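You operate a simulated robot arm through the tools that you are given. There is no shell and no other tool. Be economical: measure what you need, move in short steps, check, and stop when the job is done.

You run a simulated two-armed robot. Do the job below in one go: nothing can be reset, and whatever is moved stays where it is left.

JOB
Push the fridge door's divider up against the purple pack so it stays put.
Fine: shut and latch the door after. Where these are worked on the way, their far stop is far enough and under half their travel is too little: fridge door, latch.

The check looks at the end state, three seconds after you hand in, the way a careful person would. Anything else that was tipped, shoved, dropped, spilled or broken makes it a failure.

ROBOT AND FRAMES
Two 7-joint arms with two-finger grippers on one trunk, on a base that drives. Base frame: it is fixed to the floor where the robot stands at the start and does not move with it; the origin is under the middle of the robot, x ahead of it, y to its left, z up; the surface under the hand at the start is at about z = 860. Readings come in mm, degrees, newtons and seconds.
The left shoulder is at the start at [46, 175, 1203], the right one opposite. With the tool pointing down near the work surface each hand reaches from about 100 to 840 mm from the robot's upright axis, wherever it stands, measured 20 degrees to its own side. Places, roughly: fridge door [700, -100, 1000]; latch [700, 0, 1000]; pocket divider [700, -100, 900]. Payload 2.94 kg a hand.
The TCP of each hand is the grasp point between the finger pads, 30 mm short of the fingertips. In the tool frame z runs along the fingers and y along their closing line. The gripper opens to 138 mm. The gripper's body begins 109 mm behind the TCP.
Orientation is that of the tool frame in the base frame, as a unit quaternion [w, x, y, z]. With the fingers straight down and closing along the base's y, the tool's x points along the base's -x, its y along +y and its z along -z.

CONTROLS
- The arms move only by the tool drive_tool. It takes "left_rows", "right_rows" or both (then of equal length, played together; a hand with none holds still); each is a list of rows, each a list of 6 numbers: the shift along the tool's x, y, z in mm, then the turn, a rotation vector about the tool's x, y, z in degrees. In form: [[dx, dy, dz, ax, ay, az], ...]. A call has 1 to 20 rows; each row shifts and turns the commanded pose from where the row before left it, along the tool's axes as they then stand. "left_grip" and "right_grip" are, for a hand that has rows, the finger opening in mm, from 0 to 138, set as the call begins (left out, the last holds). A row lasts 0.2 s, in which the tool goes at most 50 mm and 8.6 degrees; a call with a longer step from one row to the next is refused whole, and so is a gripper value outside its range. A pose out of reach is approached as far as the arm can. The call stops where the force on the tool passes 40 N (or 10 N more than at its start, if that is more) or the arm is blocked; 0.2 s more then pass. The fingers move at their own pace and stop on an object; they squeeze with about 36 N. The grip force told is the motor's: it shows also when the fingers shut on nothing. Time passes only in rows, and 0.2 s behind the last, so rows that do not move let the fingers close. It gives the time, the measured TCP pose, the force on the tool (base axes), the opening and the grip force at its end, in the units of the frame above (readings bear some noise), with the torque about the TCP (base axes, N m) and any sound that the robot's microphone picked up.
- Cameras (640 x 400 px; columns grow to the right, rows downward): "scene" is now at [115.7, -4.4, 1685.5]; the picture's right is [-0.07, -1.00, 0.00], its down [-0.70, 0.05, -0.72] and it looks along [0.71, -0.05, -0.70] (base axes); focal length 256 px, centre (320, 200). "left" rides on the left gripper at [71, -19, -146] in its tool frame; the picture's right is [0.26, 0.97, 0.00], its down [-0.85, 0.23, -0.48] and it looks along [-0.46, 0.12, 0.88] (tool axes); focal length 280 px, centre (320, 200). "right" rides on the right gripper at [71, 19, -146] in its tool frame; the picture's right is [-0.26, 0.97, 0.00], its down [-0.85, -0.23, -0.48] and it looks along [-0.46, -0.12, 0.88] (tool axes); focal length 280 px, centre (320, 200). There is no depth. A picture from a camera that has moved, and an enlarged one, comes with that camera's place and axes in the base frame and with its lens.
- camera(camera): a new picture of that camera. No time passes.
- slide_trunk(by): slides the trunk up (or, below 0, down) by that many mm; the arms and the scene camera ride with it, the base frame stays. It gives what a move gives, with no picture.
- steer(legs): drives the robot by 1 to 6 legs, each [ahead, turn to the left] in mm and degrees, along the robot's own axes; the way and the turn of a leg run together, so that a leg with both is an arc; at most 1500 mm and 180 degrees a leg. The arms and the cameras ride along, it lands a little off, and it stops where it bumps. It gives what a move gives.
- head_to(pan, tilt): turns the head with the scene camera to pan (to the left, within 120 degrees either way) and tilt (down, from -29 to 69), counted from straight ahead of the robot. It gives what a move gives.
- zoom(camera, box): a new picture of the part [left, top, right, bottom] of that camera's present view, enlarged. No time passes.
- sign_off(): hands the job in; it is judged then, once.

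Go step by step. Nothing tells you exact positions but the pictures and the camera data: compare them with the known pose of the tool, close in by small moves and look again before you grip or let go. The budget is 120 turns and 100 pictures, counting those below and the enlarged ones. Unless the task says otherwise, let go and move clear before handing in, and close with one line.

The tools are called after "Emit:" as a command line: name --argument value ..., lists and objects as JSON in quotes. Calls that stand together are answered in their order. drive_tool: Moves the arms, as the interface text tells. Its arguments: {"type":"object","properties":{"left_rows":{"type":"array","items":{"type":"array","items":{"type":"number"}}},"left_grip":{"type":"number"},"right_rows":{"type":"array","items":{"type":"array","items":{"type":"number"}}},"right_grip":{"type":"number"}},"required":[]} The other tools are called the same way: slide_trunk (by) slides the trunk up or down; steer (legs) drives the base; head_to (pan, tilt) turns the head that bears the scene camera; camera (camera) takes a picture; zoom (camera, box) takes an enlarged picture of a part of a camera's view; sign_off () hands the job in.

At the start:

```text
t: 0.0
left_tcp_pos: [494.5, 129.4, 1302.2]
left_orientation: [0.0, 0.0, 1.0, 0.0]
left_wrist_force: [-0.1, -0.8, -0.8]
left_torque: [0.03, -0.01, 0.01]
left_gripper_width: 138.1
left_grip_force: 0.0
right_tcp_pos: [490.4, -287.2, 1278.2]
right_orientation: [0.0, 0.0, 1.0, -0.001]
right_wrist_force: [-0.9, 0.2, -0.8]
right_torque: [-0.02, 0.02, 0.02]
right_gripper_width: 137.9
right_grip_force: 0.0
trunk travel left (down, up): [-375.0, 359.0]
robot x, y, heading: [1.6, -1.1, -0.2]
head pan, tilt: [-4.0, 44.3]
```

scene: 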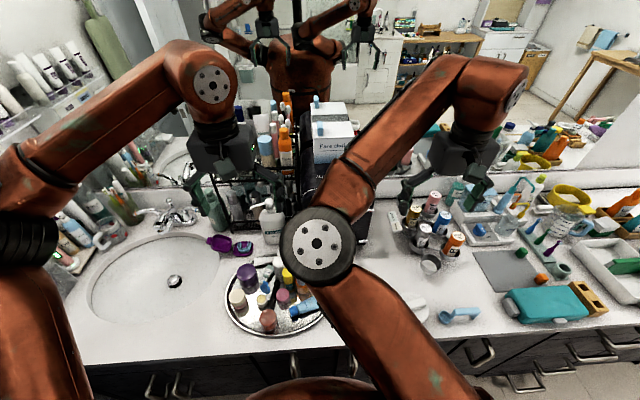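
right: 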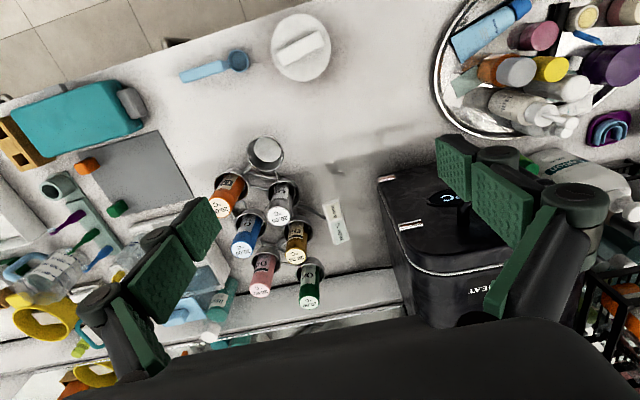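
left: 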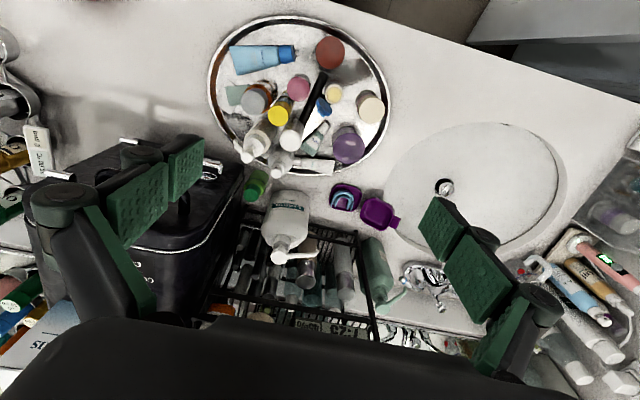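

I see a bathroom counter with a small black box (probably the cosmetics fridge) near [700,-100], hidden by the arm. I'll zoom in first.

Emit:
zoom --camera "scene" --box '[220, 80, 420, 300]'

Emit:
zoom --camera "right" --box '[340, 130, 640, 330]'

Emit:
zoom --camera "left" --box '[0, 120, 260, 320]'

```text
1.82 times, centred on (320, 190) of scene
camera zoom: at [115.7, -4.4, 1685.5], right [-0.07, -1.0, 0.0], down [-0.7, 0.05, -0.72], along [0.71, -0.05, -0.7], focal length 465 px, centre (320, 218)
```

zoom: 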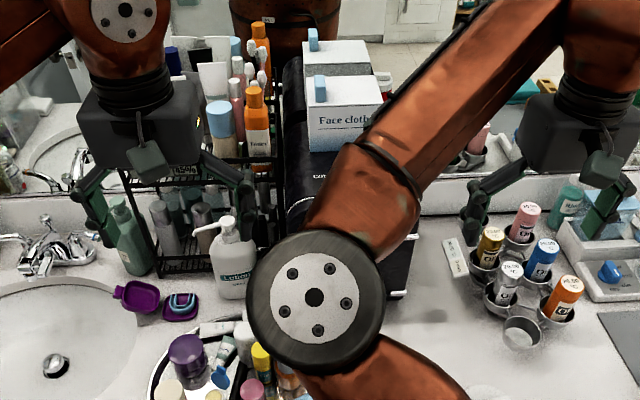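

```text
2.00 times, centred on (490, 230) of right
camera zoom: at [420.9, -267.9, 1424.5], right [0.26, 0.97, 0.0], down [0.85, -0.23, 0.48], along [0.46, -0.12, -0.88], focal length 561 px, centre (-20, 140)
```

zoom: 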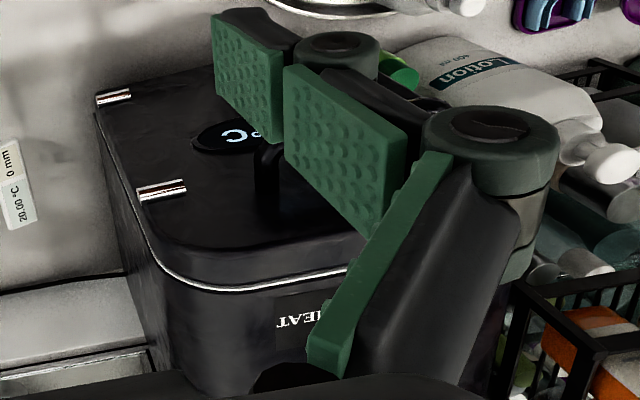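

```text
2.00 times, centred on (130, 220) of left
camera zoom: at [424.3, 110.4, 1449.2], right [-0.26, 0.96, 0.0], down [0.85, 0.23, 0.48], along [0.46, 0.12, -0.88], focal length 561 px, centre (700, 160)
```

zoom: 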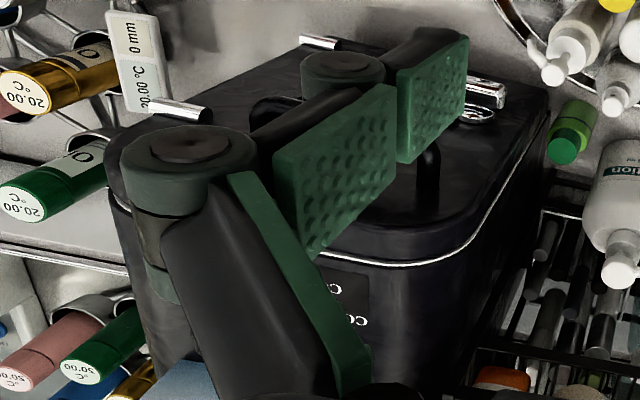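

The fridge is the black box with hinges on the right and a latch on the left, its door facing me. I'll move the right arm aside to see the front.

Emit:
drive_tool --right_rows '[[30, -40, 0, 0, 0, 0], [30, -40, 0, 0, 0, 0], [30, -40, 0, 0, 0, 0], [30, -40, 0, 0, 0, 0], [30, -40, 0, 0, 0, 0]]'

Emit:
camera --camera "scene"

Emit:
camera --camera "right"

```text
t: 1.2
left_tcp_pos: [493.8, 127.6, 1303.7]
left_orientation: [0.0, -0.001, 1.0, 0.0]
left_wrist_force: [-0.3, -1.1, 0.0]
left_torque: [0.03, -0.01, 0.01]
left_gripper_width: 137.8
left_grip_force: 0.0
right_tcp_pos: [343.7, -490.7, 1276.8]
right_orientation: [0.0, 0.0, 1.0, 0.001]
right_wrist_force: [0.5, -0.6, -0.9]
right_torque: [0.05, -0.02, -0.01]
right_gripper_width: 138.0
right_grip_force: 0.1
trunk travel left (down, up): [-375.0, 359.0]
robot x, y, heading: [3.8, -2.1, 0.1]
head pan, tilt: [-4.0, 44.3]
```

```text
93 pictures are left
camera scene: at [115.0, -7.0, 1685.6], right [-0.07, -1.0, 0.0], down [-0.7, 0.05, -0.72], along [0.71, -0.05, -0.7], focal length 256 px, centre (320, 200)
```

scene: 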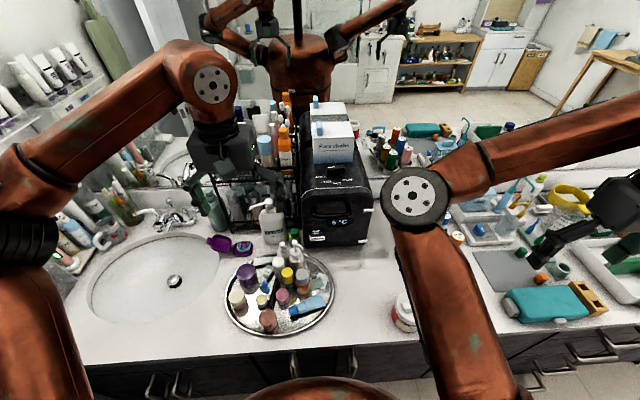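

```text
92 pictures are left
camera right: at [274.1, -470.6, 1423.5], right [0.26, 0.97, 0.0], down [0.85, -0.23, 0.47], along [0.46, -0.12, -0.88], focal length 280 px, centre (320, 200)
```

right: 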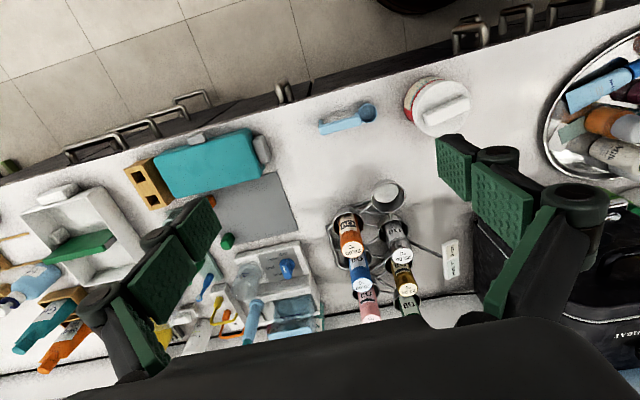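

Emit:
zoom --camera "scene" --box '[280, 90, 400, 260]'

Emit:
zoom --camera "scene" --box '[200, 170, 440, 350]'

```text
2.35 times, centred on (340, 175) of scene
camera zoom: at [115.0, -7.0, 1685.6], right [-0.07, -1.0, 0.0], down [-0.7, 0.05, -0.72], along [0.71, -0.05, -0.7], focal length 602 px, centre (273, 259)
```

zoom: 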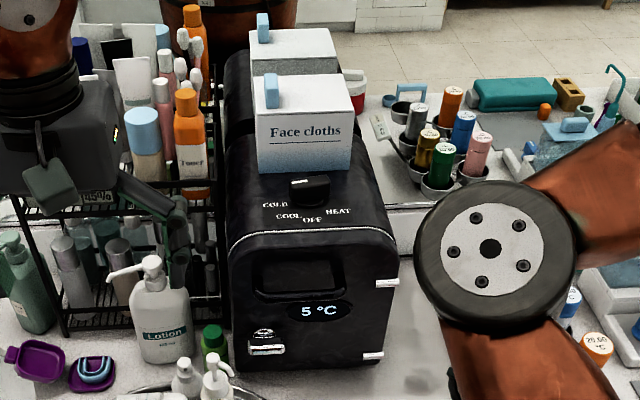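

```text
2.22 times, centred on (320, 260) of scene
camera zoom: at [115.0, -7.0, 1685.6], right [-0.07, -1.0, 0.0], down [-0.7, 0.05, -0.72], along [0.71, -0.05, -0.7], focal length 568 px, centre (320, 67)
```

zoom: 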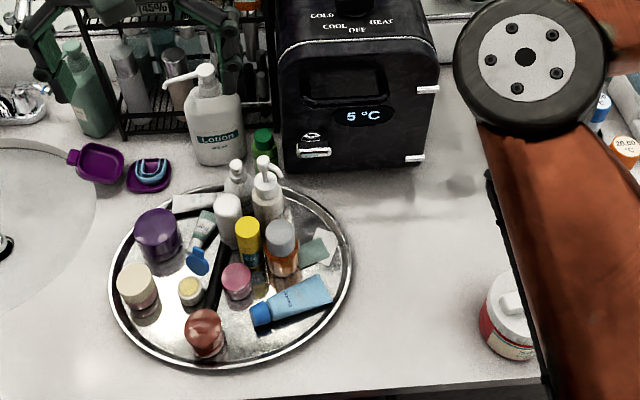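

The fridge front is at about x=700, y from -235 to +12, with the latch at the lower left. I'll bring the left wrist camera in front of the door.

Emit:
drive_tool --left_rows '[[25, -38, 15, 0, 0, 0], [25, -38, 15, 0, 0, 0], [25, -38, 15, 0, 0, 0], [25, -38, 15, 0, 0, 0], [25, -38, 15, 0, 0, 0], [25, -38, 15, 0, 0, 0], [0, 0, 0, 0, -8, 0], [0, 0, 0, 0, -8, 0], [0, 0, 0, 0, -8, 0], [0, 0, 0, 0, -8, 0], [0, 0, 0, 0, -8, 0], [0, 0, 0, 0, -8, 0]]'

Emit:
camera --camera "left"

```text
t: 2.5
left_tcp_pos: [358.6, -77.3, 1218.1]
left_orientation: [-0.001, -0.007, 1.0, 0.002]
left_wrist_force: [-2.7, 2.5, -2.9]
left_torque: [-0.22, -0.21, 0.01]
left_gripper_width: 138.1
left_grip_force: 0.0
right_tcp_pos: [344.1, -492.3, 1277.5]
right_orientation: [-0.001, 0.002, 1.0, 0.003]
right_wrist_force: [-1.0, 0.2, -0.4]
right_torque: [0.01, 0.02, 0.01]
right_gripper_width: 138.0
right_grip_force: 0.1
trunk travel left (down, up): [-375.0, 359.0]
robot x, y, heading: [-2.1, 1.5, 0.1]
head pan, tilt: [-4.0, 44.3]
stopped in row 6 (left hand): the force on the tool passed its limit at 78 N (the readings are from after the stop); the commanded pose is now the measured one
```

```text
89 pictures are left
camera left: at [290.0, -98.8, 1363.9], right [-0.28, 0.96, 0.0], down [0.85, 0.24, 0.48], along [0.46, 0.14, -0.88], focal length 280 px, centre (320, 200)
```

left: 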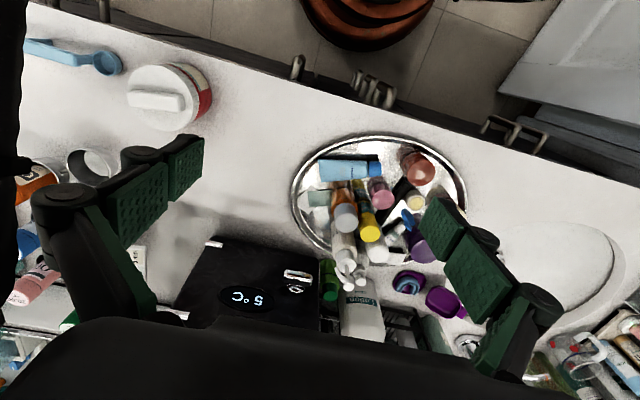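

The left hand bumped something, probably the right arm. I'll check.

Emit:
camera --camera "scene"

```text
88 pictures are left
camera scene: at [115.8, -7.0, 1685.6], right [-0.07, -1.0, 0.0], down [-0.7, 0.05, -0.72], along [0.71, -0.05, -0.7], focal length 256 px, centre (320, 200)
```

scene: 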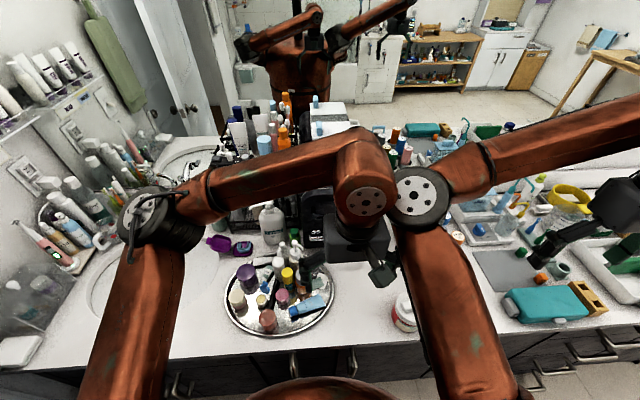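

Emit:
drive_tool --left_rows '[[0, 30, 0, 0, 0, 0], [0, 30, 0, 0, 0, 0]]'

Emit:
drive_tool --right_rows '[[40, -25, 0, 0, 0, 0], [40, -25, 0, 0, 0, 0], [40, -25, 0, 0, 0, 0], [40, -25, 0, 0, 0, 0], [40, -25, 0, 0, 0, 0]]'

Emit:
camera --camera "scene"

```text
t: 3.1
left_tcp_pos: [357.3, -12.5, 1217.5]
left_orientation: [0.0, -0.008, 1.0, 0.002]
left_wrist_force: [-0.5, 0.0, -0.4]
left_torque: [-0.03, -0.03, 0.0]
left_gripper_width: 138.1
left_grip_force: 0.2
right_tcp_pos: [344.5, -490.1, 1278.6]
right_orientation: [0.001, 0.002, 1.0, 0.001]
right_wrist_force: [-0.9, 0.0, 0.5]
right_torque: [-0.04, -0.02, 0.0]
right_gripper_width: 138.0
right_grip_force: 0.1
trunk travel left (down, up): [-375.0, 359.0]
robot x, y, heading: [-2.4, 0.4, -0.1]
head pan, tilt: [-4.0, 44.3]
```

```text
t: 4.3
left_tcp_pos: [354.7, -16.6, 1219.0]
left_orientation: [0.0, -0.009, 1.0, 0.002]
left_wrist_force: [-0.2, 0.5, -0.3]
left_torque: [0.04, -0.05, -0.01]
left_gripper_width: 137.9
left_grip_force: 0.1
right_tcp_pos: [141.8, -618.1, 1275.5]
right_orientation: [0.001, 0.002, 1.0, 0.003]
right_wrist_force: [-0.8, -1.0, -0.1]
right_torque: [0.04, -0.03, 0.0]
right_gripper_width: 138.2
right_grip_force: 0.0
trunk travel left (down, up): [-375.0, 359.0]
robot x, y, heading: [1.9, -1.0, 0.1]
head pan, tilt: [-4.0, 44.3]
```

```text
87 pictures are left
camera scene: at [113.9, -6.8, 1685.7], right [-0.07, -1.0, 0.0], down [-0.7, 0.05, -0.72], along [0.71, -0.05, -0.7], focal length 256 px, centre (320, 200)
```

scene: 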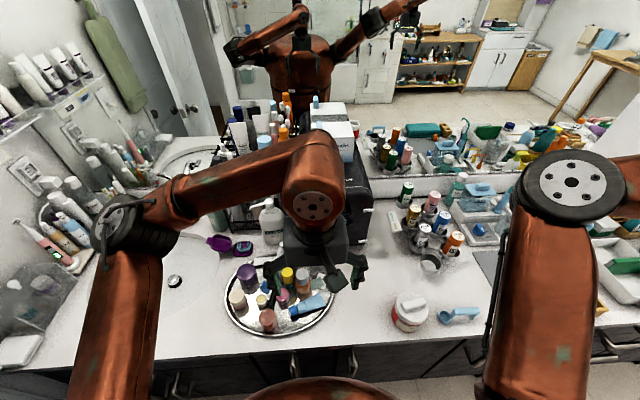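

The right arm is clear. Now I'll tilt the left hand to look at the door.

Emit:
drive_tool --left_rows '[[0, -40, 0, 0, 0, 0], [0, -40, 0, 0, 0, 0], [0, 0, 0, 0, -8, 0], [0, 0, 0, 0, -8, 0], [0, 0, 0, 0, -8, 0], [0, 0, 0, 0, -8, 0], [0, 0, 0, 0, -8, 0]]'

Emit:
camera --camera "left"

```text
t: 6.0
left_tcp_pos: [358.7, -98.0, 1217.9]
left_orientation: [0.342, -0.007, 0.94, 0.005]
left_wrist_force: [-0.3, 0.1, 0.3]
left_torque: [0.0, 0.03, 0.02]
left_gripper_width: 138.1
left_grip_force: 0.0
right_tcp_pos: [142.3, -616.5, 1275.7]
right_orientation: [0.0, 0.001, 1.0, 0.001]
right_wrist_force: [0.1, 0.1, 0.1]
right_torque: [-0.01, -0.03, -0.01]
right_gripper_width: 137.9
right_grip_force: 0.1
trunk travel left (down, up): [-375.0, 359.0]
robot x, y, heading: [0.7, 4.0, -0.1]
head pan, tilt: [-4.0, 44.3]
```

```text
86 pictures are left
camera left: at [212.4, -119.1, 1284.1], right [-0.22, 0.96, -0.17], down [0.34, 0.23, 0.91], along [0.92, 0.14, -0.38], focal length 280 px, centre (320, 200)
```

left: 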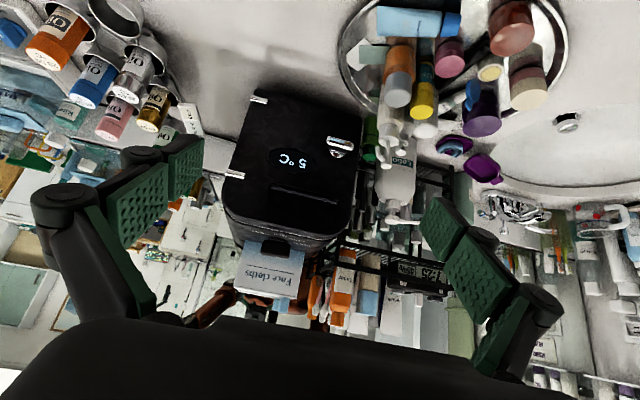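

Emit:
zoom --camera "left" --box '[210, 70, 390, 250]'

```text
2.22 times, centred on (300, 160) of left
camera zoom: at [212.4, -119.1, 1284.1], right [-0.22, 0.96, -0.17], down [0.34, 0.23, 0.91], along [0.92, 0.14, -0.38], focal length 623 px, centre (364, 289)
```

zoom: 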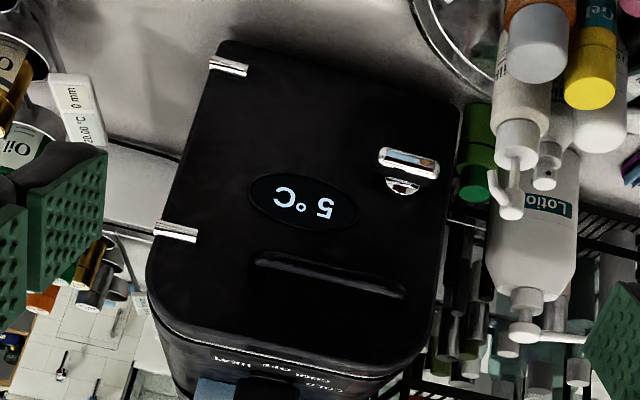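

Triangulated positions: latch about [659,-33,978], hinges at y≈-200, door bottom z≈900, handle at about [660,-80,1094]. I'll move the left camera in closer to see how the latch works.

Emit:
drive_tool --left_rows '[[-9, 9, 36, 0, 0, 0], [-9, 9, 36, 0, 0, 0], [-9, 9, 36, 0, 0, 0], [-9, 9, 36, 0, 0, 0]]'

Emit:
camera --camera "left"

Emit:
zoom --camera "left" --box '[240, 80, 440, 220]'

```text
t: 7.0
left_tcp_pos: [483.1, -56.3, 1129.3]
left_orientation: [0.341, -0.008, 0.94, 0.005]
left_wrist_force: [0.6, -0.1, -0.3]
left_torque: [-0.03, 0.0, -0.01]
left_gripper_width: 137.8
left_grip_force: 0.1
right_tcp_pos: [143.5, -615.4, 1276.7]
right_orientation: [-0.001, 0.001, 1.0, 0.001]
right_wrist_force: [0.2, 0.2, -0.2]
right_torque: [-0.01, 0.07, -0.01]
right_gripper_width: 137.8
right_grip_force: 0.0
trunk travel left (down, up): [-375.0, 359.0]
robot x, y, heading: [-4.7, 2.6, 0.1]
head pan, tilt: [-4.0, 44.3]
```

```text
84 pictures are left
camera left: at [335.8, -78.3, 1196.2], right [-0.22, 0.96, -0.17], down [0.34, 0.23, 0.91], along [0.91, 0.14, -0.38], focal length 280 px, centre (320, 200)
```

left: 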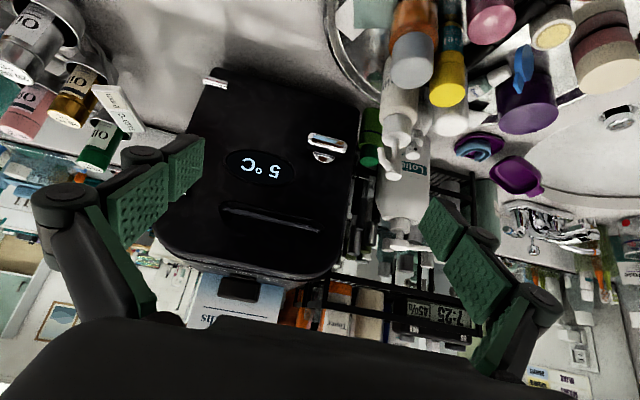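

```text
2.86 times, centred on (340, 150) of left
camera zoom: at [335.8, -78.3, 1196.2], right [-0.22, 0.96, -0.17], down [0.34, 0.23, 0.91], along [0.91, 0.14, -0.38], focal length 801 px, centre (263, 343)
```

zoom: 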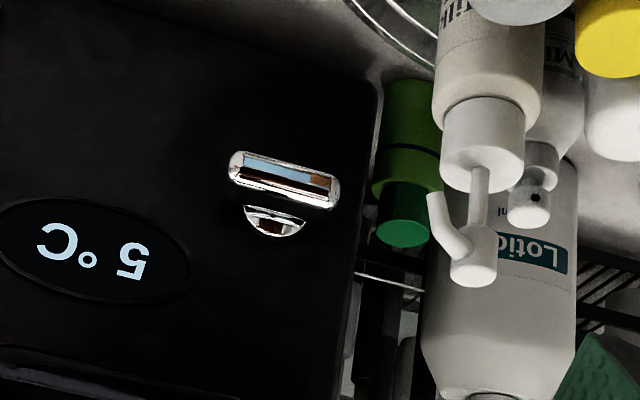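

Emit:
zoom --camera "left" --box '[200, 160, 360, 270]'

Emit:
zoom --camera "scene" --box '[270, 120, 420, 270]'

```text
3.64 times, centred on (280, 215) of left
camera zoom: at [335.8, -78.3, 1196.2], right [-0.22, 0.96, -0.17], down [0.34, 0.23, 0.91], along [0.91, 0.14, -0.38], focal length 1020 px, centre (466, 146)
```

zoom: 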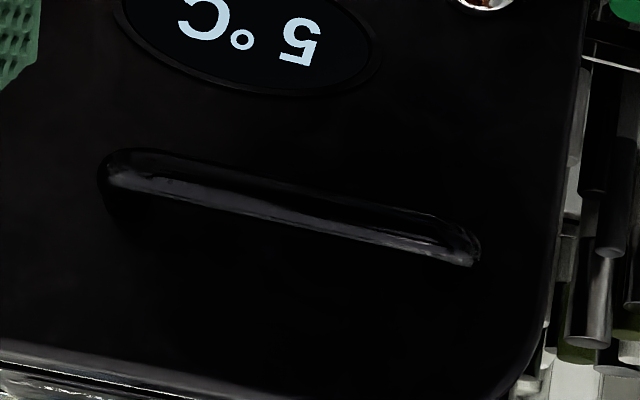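

```text
2.67 times, centred on (345, 195) of scene
camera zoom: at [116.7, -4.4, 1685.4], right [-0.07, -1.0, 0.0], down [-0.7, 0.05, -0.71], along [0.71, -0.05, -0.7], focal length 682 px, centre (253, 213)
```

zoom: 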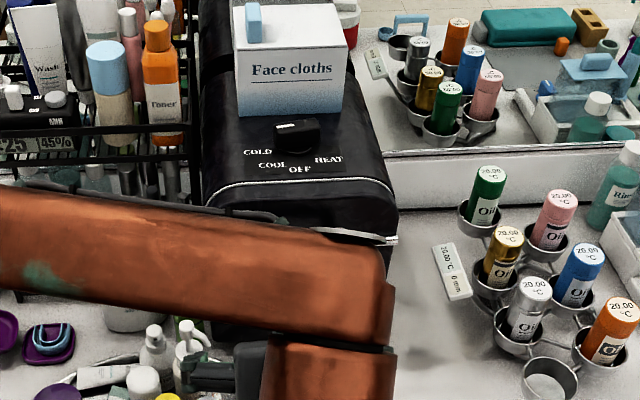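

The latch is a horizontal turn bar about 50 mm long on a boss, and above it is a bow handle near [640,-80,1103]. I'll close the left fingers, tilt, and approach above the bar's inner end so I can turn it by pushing down.

Emit:
drive_tool --left_rows '[[0, 0, 0, 0, -5, 0], [0, 0, 0, 0, -5, 0], [0, 0, 0, 0, 0, 0], [0, 0, 0, 0, 0, 0], [0, 0, 0, 0, 0, 0], [0, 0, 0, 0, 0, 0], [2, 1.5, 37, 0, 0, 0], [2, 1.5, 37, 0, 0, 0], [2, 1.5, 36, 0, 0, 0], [2, 1.5, 36, 0, 0, 0]]' --left_grip 0

Emit:
camera --camera "left"

Emit:
camera --camera "scene"

```text
t: 9.2
left_tcp_pos: [587.3, -46.6, 1033.3]
left_orientation: [0.422, -0.008, 0.907, 0.005]
left_wrist_force: [0.1, 0.2, 0.7]
left_torque: [-0.01, 0.0, -0.01]
left_gripper_width: 0.0
left_grip_force: 28.7
right_tcp_pos: [144.0, -615.9, 1275.4]
right_orientation: [0.0, 0.002, 1.0, 0.002]
right_wrist_force: [0.0, 0.0, -0.5]
right_torque: [0.0, 0.05, 0.0]
right_gripper_width: 138.1
right_grip_force: 0.1
trunk travel left (down, up): [-375.0, 359.0]
robot x, y, heading: [0.3, 1.1, -0.2]
head pan, tilt: [-4.0, 44.3]
```

```text
80 pictures are left
camera left: at [431.5, -68.3, 1073.1], right [-0.18, 0.96, -0.2], down [0.18, 0.23, 0.96], along [0.97, 0.14, -0.21], focal length 280 px, centre (320, 200)
```

left: 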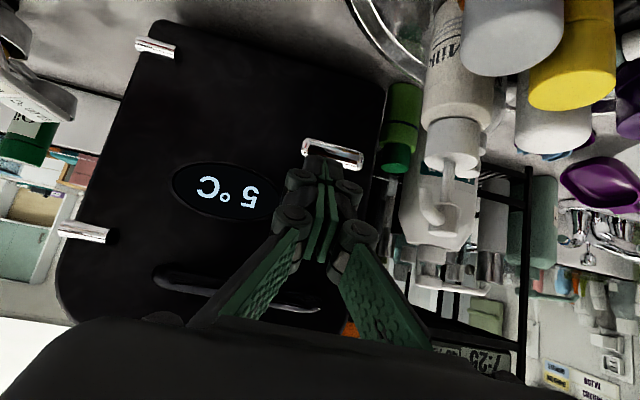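

```text
79 pictures are left
camera scene: at [116.6, -5.0, 1685.4], right [-0.07, -1.0, 0.0], down [-0.7, 0.05, -0.71], along [0.71, -0.05, -0.7], focal length 256 px, centre (320, 200)
```

scene: 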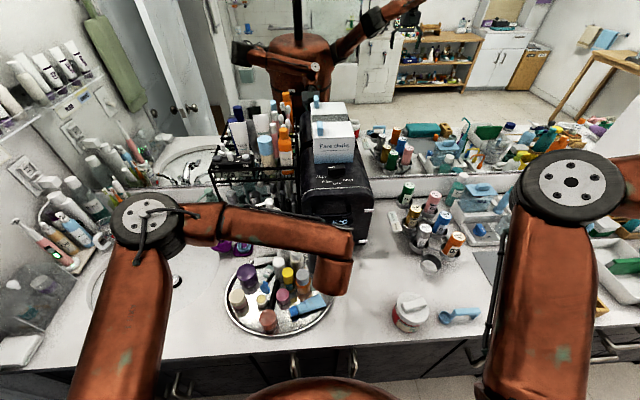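

Bar confirmed at [652,-34,980], running y -59 to -8. I'll move in above the inner end and press down.

Emit:
drive_tool --left_rows '[[-15.5, -2.5, 21, 0, 0, 0], [-15.5, -2.5, 21, 0, 0, 0], [4, 0, 3.5, 0, 0, 0], [4, 0, 3.5, 0, 0, 0], [4, 0, 3.5, 0, 0, 0], [4, 0, 3.5, 0, 0, 0], [4, 0, 3.5, 0, 0, 0], [4, 0, 3.5, 0, 0, 0]]'

Emit:
camera --camera "left"

```text
t: 10.9
left_tcp_pos: [639.0, -56.4, 998.5]
left_orientation: [0.423, -0.006, 0.906, 0.005]
left_wrist_force: [1.1, -11.2, 10.1]
left_torque: [0.16, -0.07, -0.02]
left_gripper_width: 0.0
left_grip_force: 28.2
right_tcp_pos: [142.7, -619.0, 1275.7]
right_orientation: [0.0, 0.003, 1.0, 0.002]
right_wrist_force: [0.2, -0.6, -0.1]
right_torque: [0.03, 0.03, 0.04]
right_gripper_width: 137.8
right_grip_force: 0.1
trunk travel left (down, up): [-375.0, 359.0]
robot x, y, heading: [0.7, 1.4, 0.1]
head pan, tilt: [-4.0, 44.3]
```

```text
78 pictures are left
camera left: at [481.7, -78.1, 1037.7], right [-0.18, 0.96, -0.2], down [0.18, 0.23, 0.96], along [0.97, 0.14, -0.21], focal length 280 px, centre (320, 200)
```

left: 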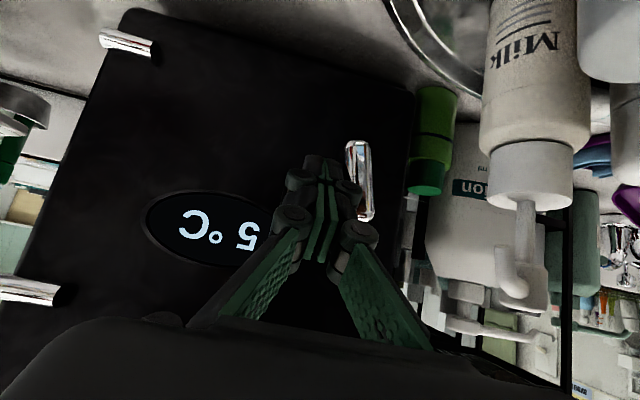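

The bar has turned most of the way to vertical. I'll go down a little more and push sideways to its stop.

Emit:
drive_tool --left_rows '[[0, -4, 0, 0, 0, 0], [6, 0, 5, 0, 0, 0], [6, 0, 5, 0, 0, 0], [0, 4, 0, 0, 0, 0], [0, 4, 0, 0, 0, 0], [0, 4, 0, 0, 0, 0], [0, 4, 0, 0, 0, 0], [0, 4, 0, 0, 0, 0]]'

Emit:
camera --camera "left"

```text
t: 12.4
left_tcp_pos: [636.1, -57.9, 981.8]
left_orientation: [0.422, 0.001, 0.907, -0.007]
left_wrist_force: [5.1, -26.6, -5.0]
left_torque: [-0.09, 0.03, -0.19]
left_gripper_width: 0.1
left_grip_force: 27.7
right_tcp_pos: [143.7, -617.1, 1275.9]
right_orientation: [-0.001, 0.003, 1.0, 0.002]
right_wrist_force: [0.3, 0.2, 0.2]
right_torque: [0.03, 0.02, 0.01]
right_gripper_width: 137.8
right_grip_force: 0.0
trunk travel left (down, up): [-375.0, 359.0]
robot x, y, heading: [-1.0, 3.1, -0.3]
head pan, tilt: [-4.0, 44.3]
stopped in row 7 (left hand): the force on the tool passed its limit at 40 N (the readings are from after the stop); the commanded pose is now the measured one
```

```text
77 pictures are left
camera left: at [480.0, -75.6, 1021.5], right [-0.16, 0.96, -0.21], down [0.19, 0.24, 0.95], along [0.97, 0.11, -0.22], focal length 280 px, centre (320, 200)
```

left: 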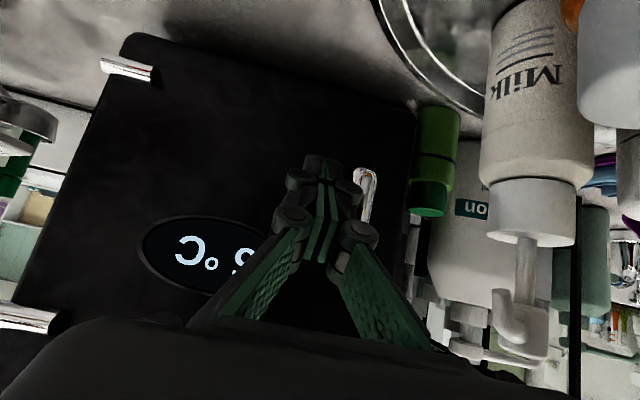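

The latch is at its stop, vertical. I'll back off, yaw the hand about 24° away from the pump bottle, and open the fingers so I can grip the upright latch bar as a pull.

Emit:
drive_tool --left_rows '[[0, -6, 0, 0, 0, 0], [0, 0, -25, 0, 0, 0], [0, 0, -25, 0, 0, 0], [0, 0, -10, 0, 0, 0], [0, 0, 0, -6.1, 0, -5.1], [0, 0, 0, -6.1, 0, -5.1], [0, 0, 0, -6.1, 0, -5.1]]' --left_grip 0

Emit:
drive_tool --left_rows '[[0, 0, 0, 0, 0, 0], [0, 0, 0, 0, 0, 0], [0, 0, 0, 0, 0, 0]]' --left_grip 50

Emit:
camera --camera "left"

```text
t: 14.0
left_tcp_pos: [590.3, -56.5, 1019.1]
left_orientation: [0.411, -0.191, 0.887, 0.087]
left_wrist_force: [0.2, -0.1, 0.2]
left_torque: [0.01, -0.01, 0.02]
left_gripper_width: 0.0
left_grip_force: 27.9
right_tcp_pos: [141.8, -615.7, 1277.0]
right_orientation: [0.0, 0.002, 1.0, 0.002]
right_wrist_force: [-0.1, -0.2, 0.2]
right_torque: [0.01, 0.02, 0.01]
right_gripper_width: 138.1
right_grip_force: 0.0
trunk travel left (down, up): [-375.0, 359.0]
robot x, y, heading: [-3.1, 0.9, -0.2]
head pan, tilt: [-4.0, 44.3]
```

```text
t: 14.8
left_tcp_pos: [590.6, -56.6, 1018.5]
left_orientation: [0.411, -0.189, 0.888, 0.085]
left_wrist_force: [-0.6, -0.6, 0.0]
left_torque: [-0.03, -0.02, -0.01]
left_gripper_width: 49.8
left_grip_force: 0.1
right_tcp_pos: [142.9, -615.2, 1277.2]
right_orientation: [0.0, 0.003, 1.0, 0.001]
right_wrist_force: [0.3, -0.1, -0.3]
right_torque: [-0.01, -0.02, 0.01]
right_gripper_width: 137.9
right_grip_force: 0.0
trunk travel left (down, up): [-375.0, 359.0]
robot x, y, heading: [-3.1, -2.3, -0.3]
head pan, tilt: [-4.0, 44.3]
```

```text
76 pictures are left
camera left: at [455.9, -138.2, 1059.6], right [-0.55, 0.81, -0.2], down [0.07, 0.29, 0.95], along [0.83, 0.51, -0.22], focal length 280 px, centre (320, 200)
```

left: 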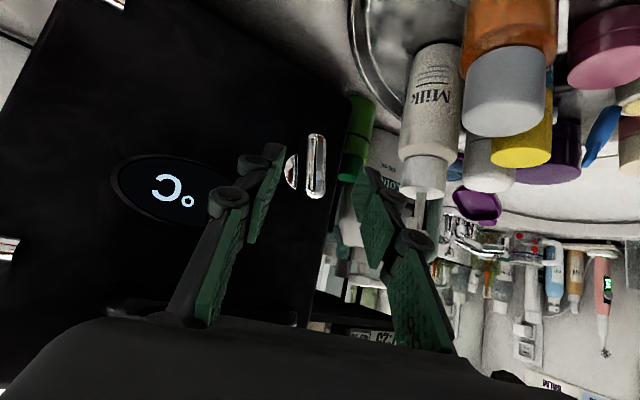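

Emit:
drive_tool --left_rows '[[-4, -0.4, 20, 0, 0, 0], [-4, -0.4, 20, 0, 0, 0], [-2, 0, 10, 0, 0, 0], [-2, 0, 7, 0, 0, 0]]'

Emit:
camera --camera "left"

```text
t: 15.8
left_tcp_pos: [635.7, -39.8, 993.0]
left_orientation: [0.412, -0.188, 0.887, 0.085]
left_wrist_force: [-11.2, -5.7, 4.2]
left_torque: [-0.15, -0.04, -0.45]
left_gripper_width: 51.3
left_grip_force: 0.4
right_tcp_pos: [140.3, -615.8, 1275.6]
right_orientation: [0.0, 0.003, 1.0, 0.002]
right_wrist_force: [0.4, -0.3, 0.6]
right_torque: [0.0, -0.01, -0.04]
right_gripper_width: 138.3
right_grip_force: 0.0
trunk travel left (down, up): [-375.0, 359.0]
robot x, y, heading: [1.9, -3.6, 0.1]
head pan, tilt: [-4.0, 44.3]
```

```text
75 pictures are left
camera left: at [500.7, -121.5, 1034.0], right [-0.55, 0.81, -0.2], down [0.08, 0.29, 0.95], along [0.83, 0.5, -0.22], focal length 280 px, centre (320, 200)
```

left: 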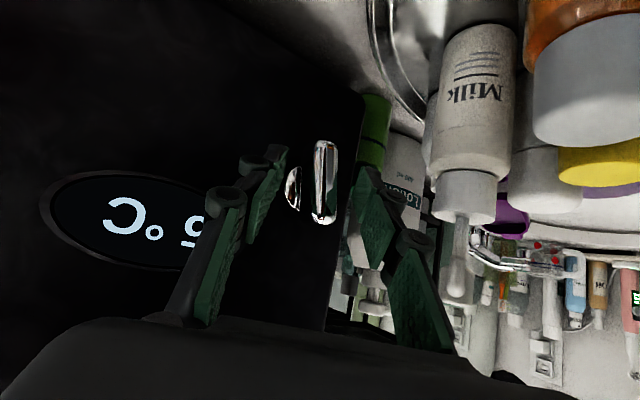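

The fingers straddle the bar, with light contact on the door. Closing now.

Emit:
drive_tool --left_rows '[[0, 0, -3, 0, 0, 0], [0, 0, 0, 0, 0, 0], [0, 0, 0, 0, 0, 0], [0, 0, 0, 0, 0, 0], [0, 0, 0, 0, 0, 0]]' --left_grip 0

Emit:
camera --camera "left"

```text
t: 17.0
left_tcp_pos: [633.9, -44.4, 993.0]
left_orientation: [0.409, -0.188, 0.889, 0.085]
left_wrist_force: [-11.0, -19.9, -11.7]
left_torque: [-0.3, 0.29, -1.36]
left_gripper_width: 34.3
left_grip_force: 45.3
right_tcp_pos: [142.9, -618.3, 1276.2]
right_orientation: [-0.001, 0.003, 1.0, 0.003]
right_wrist_force: [-0.1, 0.6, 0.1]
right_torque: [0.03, -0.04, -0.01]
right_gripper_width: 138.0
right_grip_force: 0.1
trunk travel left (down, up): [-375.0, 359.0]
robot x, y, heading: [3.0, 3.1, -0.1]
head pan, tilt: [-4.0, 44.3]
```

```text
74 pictures are left
camera left: at [499.8, -124.5, 1034.0], right [-0.54, 0.81, -0.2], down [0.08, 0.29, 0.95], along [0.83, 0.5, -0.22], focal length 280 px, centre (320, 200)
```

left: 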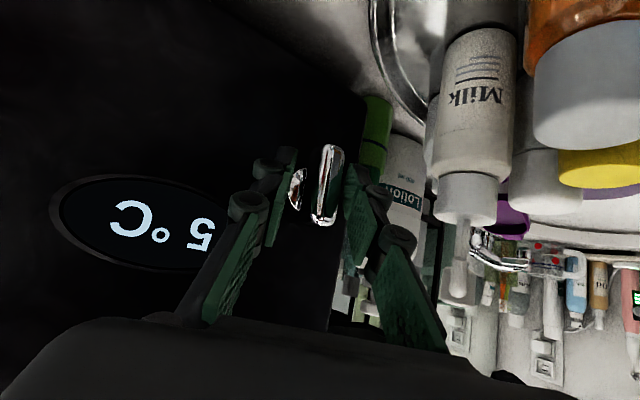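

Emit:
drive_tool --left_rows '[[2.9, 2, -3.5, 0, 0, 0], [2.9, 2, -3.5, 0, 0, 0], [2.9, 2, -3.5, 0, 0, 0], [2.9, 2, -3.5, 0, 0, 0], [2.9, 2, -3.5, 0, 0, 0]]'

Emit:
camera --camera "left"

```text
t: 18.2
left_tcp_pos: [612.3, -44.5, 994.2]
left_orientation: [0.411, -0.187, 0.888, 0.083]
left_wrist_force: [2.7, -26.5, -12.9]
left_torque: [-0.26, -0.25, -1.21]
left_gripper_width: 24.4
left_grip_force: 44.4
right_tcp_pos: [145.3, -618.8, 1274.5]
right_orientation: [-0.001, 0.003, 1.0, 0.003]
right_wrist_force: [-0.5, 0.5, 0.9]
right_torque: [0.01, -0.02, 0.0]
right_gripper_width: 137.9
right_grip_force: 0.1
trunk travel left (down, up): [-375.0, 359.0]
robot x, y, heading: [-0.2, 0.6, -0.1]
head pan, tilt: [-4.0, 44.3]
```

```text
73 pictures are left
camera left: at [477.1, -125.0, 1034.7], right [-0.54, 0.81, -0.2], down [0.08, 0.29, 0.95], along [0.84, 0.5, -0.22], focal length 280 px, centre (320, 200)
```

left: 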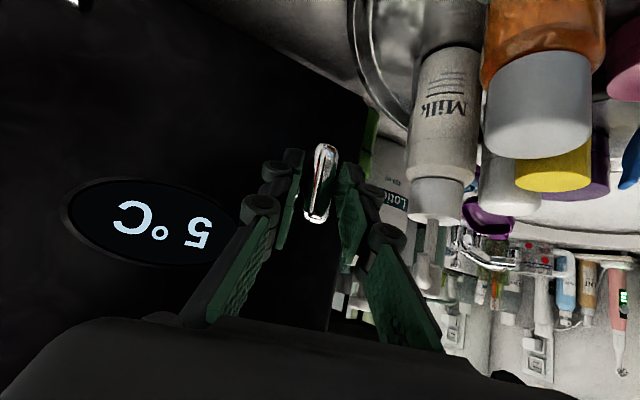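

The door is moving with the bar. I'll continue the pull along the hinge arc.

Emit:
drive_tool --left_rows '[[5.6, 0.8, -6.6, -2.3, 0, -1.93], [5.6, 0.8, -6.6, -2.3, 0, -1.93], [5.6, 0.8, -6.6, -2.3, 0, -1.93], [5.6, 0.8, -6.6, -2.3, 0, -1.93], [5.6, 0.8, -6.6, -2.3, 0, -1.93], [5.6, 0.8, -6.6, -2.3, 0, -1.93], [5.6, 0.8, -6.6, -2.3, 0, -1.93], [5.6, 0.8, -6.6, -2.3, 0, -1.93]]'

Emit:
camera --camera "left"

Emit:
camera --camera "scene"

```text
t: 20.0
left_tcp_pos: [553.1, -81.3, 992.5]
left_orientation: [0.386, -0.368, 0.828, 0.171]
left_wrist_force: [15.5, -29.8, 6.5]
left_torque: [-0.4, 0.24, -1.47]
left_gripper_width: 25.2
left_grip_force: 45.0
right_tcp_pos: [144.3, -625.5, 1272.5]
right_orientation: [0.0, 0.002, 1.0, 0.006]
right_wrist_force: [-0.6, 0.6, 0.3]
right_torque: [-0.04, -0.05, -0.02]
right_gripper_width: 138.0
right_grip_force: 0.1
trunk travel left (down, up): [-375.0, 359.0]
robot x, y, heading: [2.1, 0.7, -0.1]
head pan, tilt: [-4.0, 44.3]
```

```text
72 pictures are left
camera left: at [463.3, -210.5, 1033.7], right [-0.83, 0.52, -0.2], down [-0.05, 0.29, 0.96], along [0.55, 0.8, -0.22], focal length 280 px, centre (320, 200)
```

left: 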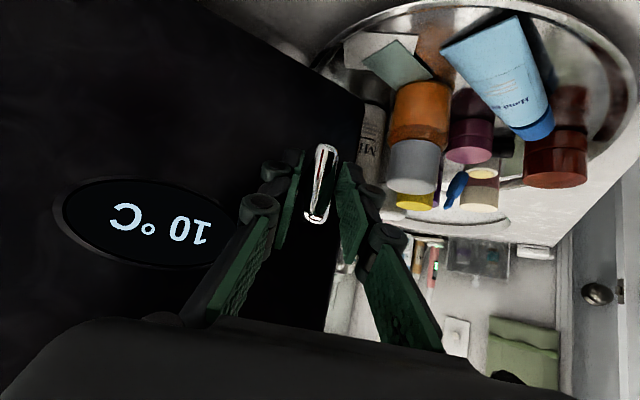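

```text
71 pictures are left
camera scene: at [117.8, -54.6, 1687.4], right [-0.07, -1.0, -0.03], down [-0.7, 0.07, -0.71], along [0.71, -0.03, -0.7], focal length 256 px, centre (320, 200)
```

scene: 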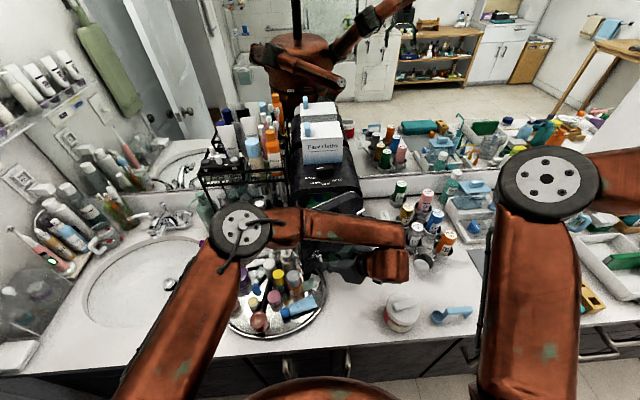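

The door is open about 30° and the pull is getting awkward for this arm. I'll release, back off, and then look at the door.

Emit:
drive_tool --left_rows '[[0, 0, 0, 0, 0, 0], [0, 0, 0, 0, 0, 0], [0, 0, 0, 0, 0, 0]]' --left_grip 70

Emit:
drive_tool --left_rows '[[0, 0, -20, 0, 0, 0], [0, 0, -20, 0, 0, 0], [0, 0, -30, 0, 0, 0], [-20, 0, -30, 6.1, 0, 5.1], [-20, 0, -30, 6.1, 0, 5.1], [-20, 0, -20, 6.1, 0, 5.1]]'

Emit:
camera --camera "left"

Emit:
camera --camera "scene"

```text
t: 20.8
left_tcp_pos: [549.6, -81.5, 993.8]
left_orientation: [0.386, -0.368, 0.828, 0.175]
left_wrist_force: [-0.6, -0.3, -0.3]
left_torque: [0.03, -0.06, 0.0]
left_gripper_width: 69.9
left_grip_force: 0.0
right_tcp_pos: [140.9, -628.0, 1270.6]
right_orientation: [-0.001, 0.003, 1.0, 0.007]
right_wrist_force: [-0.4, -1.8, -0.4]
right_torque: [0.09, -0.02, 0.03]
right_gripper_width: 138.0
right_grip_force: 0.1
trunk travel left (down, up): [-375.0, 359.0]
robot x, y, heading: [3.6, -2.5, -0.3]
head pan, tilt: [-4.0, 44.3]
```

```text
t: 22.2
left_tcp_pos: [495.9, -123.3, 1136.9]
left_orientation: [0.412, -0.191, 0.887, 0.086]
left_wrist_force: [-0.1, -0.9, -0.5]
left_torque: [0.06, 0.0, 0.02]
left_gripper_width: 70.0
left_grip_force: 0.1
right_tcp_pos: [142.5, -610.6, 1279.7]
right_orientation: [0.0, 0.001, 1.0, -0.001]
right_wrist_force: [-0.3, -0.5, 0.0]
right_torque: [0.04, 0.0, -0.01]
right_gripper_width: 137.9
right_grip_force: 0.0
trunk travel left (down, up): [-375.0, 359.0]
robot x, y, heading: [-4.0, -1.2, -0.0]
head pan, tilt: [-4.0, 44.3]
```

```text
70 pictures are left
camera left: at [362.1, -204.0, 1177.7], right [-0.55, 0.81, -0.21], down [0.07, 0.29, 0.95], along [0.83, 0.51, -0.22], focal length 280 px, centre (320, 200)
```

left: 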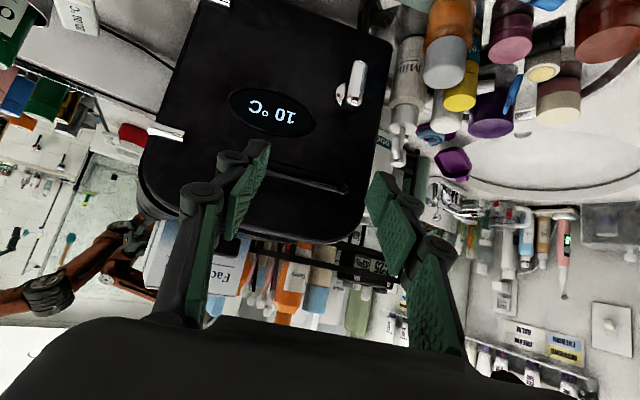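

```text
69 pictures are left
camera scene: at [115.1, -2.4, 1685.7], right [-0.07, -1.0, 0.0], down [-0.7, 0.05, -0.72], along [0.71, -0.05, -0.7], focal length 256 px, centre (320, 200)
```

scene: 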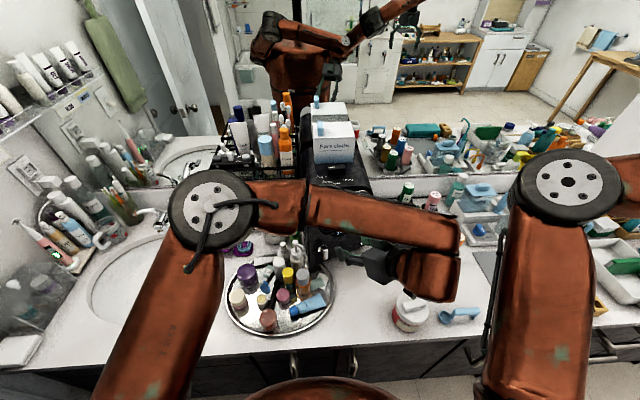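

The door stands about 30° open and the trunk has settled. I'll bring the left hand up, point it straight down, and go behind the door's free edge to sweep it open from inside.

Emit:
drive_tool --left_rows '[[-28, 0, -24, 0, 0, 0], [-28, 0, -24, 0, 0, 0], [-28, 0, -24, 0, 0, 0], [0, 0, 0, 5.8, 0, 4.9], [0, 0, 0, 5.8, 0, 4.9], [0, 0, 0, 5.8, 0, 4.9], [0, 0, 0, 0, 8.3, 0], [0, 0, 0, 0, 8.3, 0], [0, 0, 0, 0, 8.3, 0], [0, 0, 0, 0, 8.3, 0], [0, 0, 0, 0, 8.3, 0], [0, 0, 0, 0, 8.3, 0]]' --left_grip 0

Emit:
camera --camera "left"

```text
t: 24.8
left_tcp_pos: [498.5, -128.6, 1247.3]
left_orientation: [-0.001, -0.012, 1.0, -0.001]
left_wrist_force: [-0.3, 0.0, -0.1]
left_torque: [0.03, 0.04, -0.02]
left_gripper_width: 0.0
left_grip_force: 28.7
right_tcp_pos: [144.7, -616.4, 1275.4]
right_orientation: [-0.001, 0.003, 1.0, 0.001]
right_wrist_force: [0.3, -0.7, -0.7]
right_torque: [0.01, 0.03, 0.02]
right_gripper_width: 138.0
right_grip_force: 0.0
trunk travel left (down, up): [-375.0, 359.0]
robot x, y, heading: [-0.2, -2.3, -0.0]
head pan, tilt: [-4.0, 44.3]
```

```text
68 pictures are left
camera left: at [429.5, -149.8, 1393.0], right [-0.29, 0.96, 0.0], down [0.84, 0.25, 0.47], along [0.45, 0.13, -0.88], focal length 280 px, centre (320, 200)
```

left: 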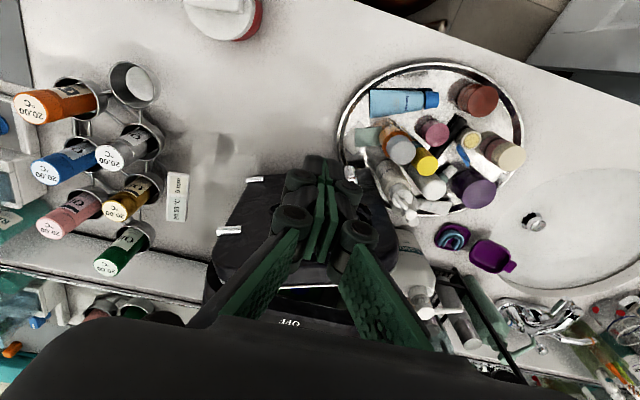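

Emit:
drive_tool --left_rows '[[-31, 29, 0, 0, 0, 0], [-31, 29, 0, 0, 0, 0], [-31, 29, 0, 0, 0, 0], [-31, 29, 0, 0, 0, 0]]'

Emit:
camera --camera "left"

Emit:
camera --camera "scene"

```text
t: 25.8
left_tcp_pos: [620.7, -4.0, 1249.2]
left_orientation: [0.0, -0.012, 1.0, -0.003]
left_wrist_force: [0.3, -0.6, -0.1]
left_torque: [-0.04, 0.01, 0.0]
left_gripper_width: 0.1
left_grip_force: 28.3
right_tcp_pos: [144.3, -614.4, 1276.8]
right_orientation: [-0.001, 0.002, 1.0, 0.0]
right_wrist_force: [0.4, 0.7, 0.7]
right_torque: [-0.02, 0.01, 0.02]
right_gripper_width: 137.9
right_grip_force: 0.0
trunk travel left (down, up): [-375.0, 359.0]
robot x, y, heading: [3.4, -1.5, 0.1]
head pan, tilt: [-4.0, 44.3]
```

```text
67 pictures are left
camera left: at [550.8, -24.9, 1395.1], right [-0.29, 0.96, 0.0], down [0.84, 0.25, 0.47], along [0.46, 0.13, -0.88], focal length 280 px, centre (320, 200)
```

left: 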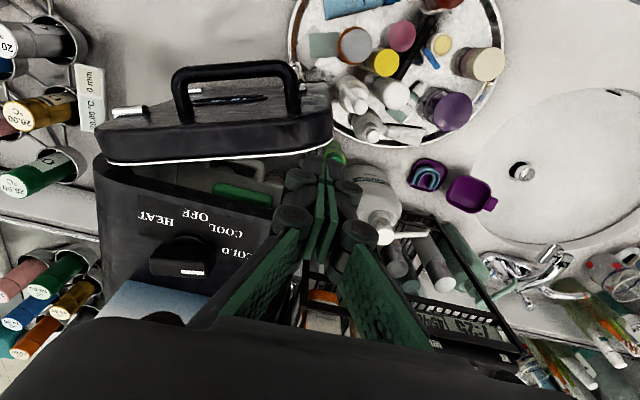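

```text
66 pictures are left
camera scene: at [116.7, -5.1, 1685.4], right [-0.07, -1.0, 0.0], down [-0.7, 0.05, -0.71], along [0.71, -0.05, -0.7], focal length 256 px, centre (320, 200)
```

scene: 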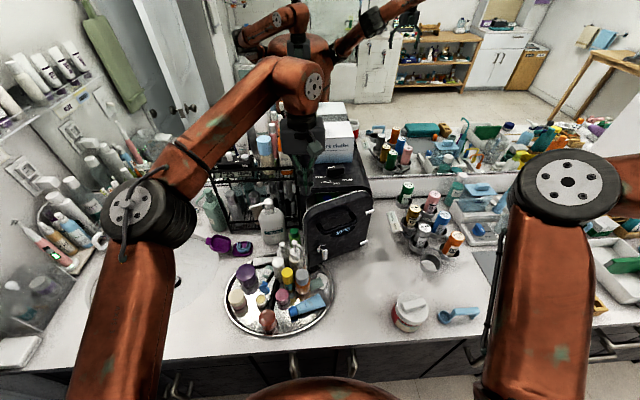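

The door's inner edge is near [613,4] and the fridge front near x=690. I'll position the fingertip in the gap and dip in.

Emit:
drive_tool --left_rows '[[-17, -8, 0, 0, 0, 0], [-17, -8, 0, 0, 0, 0], [0, 0, 25, 0, 0, 0], [0, 0, 25, 0, 0, 0], [0, 0, 20, 0, 0, 0]]'

Emit:
camera --camera "left"

```text
t: 27.0
left_tcp_pos: [654.5, -23.4, 1175.7]
left_orientation: [0.0, -0.012, 1.0, -0.002]
left_wrist_force: [0.3, -0.3, -0.9]
left_torque: [0.0, 0.03, 0.01]
left_gripper_width: 0.0
left_grip_force: 28.4
right_tcp_pos: [144.1, -615.8, 1276.8]
right_orientation: [-0.002, 0.003, 1.0, 0.0]
right_wrist_force: [0.1, 0.1, 1.1]
right_torque: [-0.02, 0.06, 0.0]
right_gripper_width: 137.8
right_grip_force: 0.0
trunk travel left (down, up): [-375.0, 359.0]
robot x, y, heading: [-3.5, -1.8, -0.4]
head pan, tilt: [-4.0, 44.3]
```

```text
65 pictures are left
camera left: at [585.0, -42.9, 1322.7], right [-0.29, 0.96, 0.0], down [0.84, 0.25, 0.47], along [0.46, 0.13, -0.88], focal length 280 px, centre (320, 200)
```

left: 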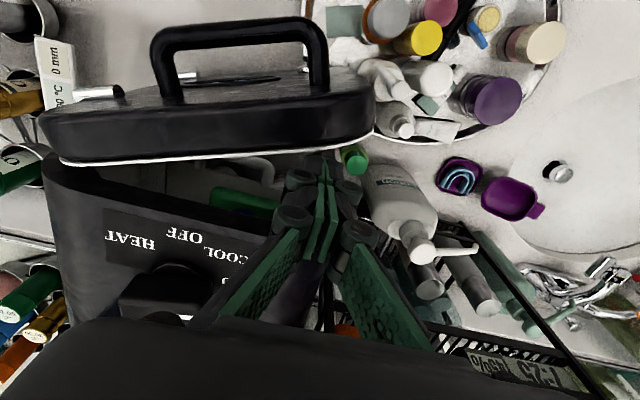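

Emit:
drive_tool --left_rows '[[0, 0, 18, 0, 0, 0], [0, 0, 17, 0, 0, 0], [23, -7, 0, 0, 0, 0], [23, -10, 0, 0, 0, 0], [20, -13, 0, 0, 0, 0], [19, -15, 0, 0, 0, 0], [17, -19, 0, 0, 0, 0]]'

Emit:
camera --camera "left"

```text
t: 28.6
left_tcp_pos: [554.3, -89.4, 1143.1]
left_orientation: [0.001, -0.012, 1.0, -0.002]
left_wrist_force: [-0.1, 0.9, 0.0]
left_torque: [-0.05, 0.03, 0.02]
left_gripper_width: 0.0
left_grip_force: 28.5
right_tcp_pos: [143.1, -616.2, 1276.0]
right_orientation: [0.0, 0.003, 1.0, 0.002]
right_wrist_force: [1.2, -0.9, 1.1]
right_torque: [0.0, 0.01, 0.01]
right_gripper_width: 138.0
right_grip_force: 0.1
trunk travel left (down, up): [-375.0, 359.0]
robot x, y, heading: [3.2, -1.5, -0.2]
head pan, tilt: [-4.0, 44.3]
```

```text
64 pictures are left
camera left: at [484.3, -109.2, 1288.3], right [-0.29, 0.96, 0.0], down [0.84, 0.25, 0.48], along [0.46, 0.13, -0.88], focal length 280 px, centre (320, 200)
```

left: 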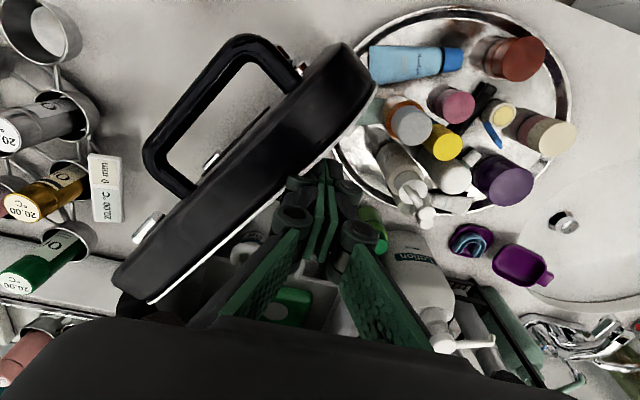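

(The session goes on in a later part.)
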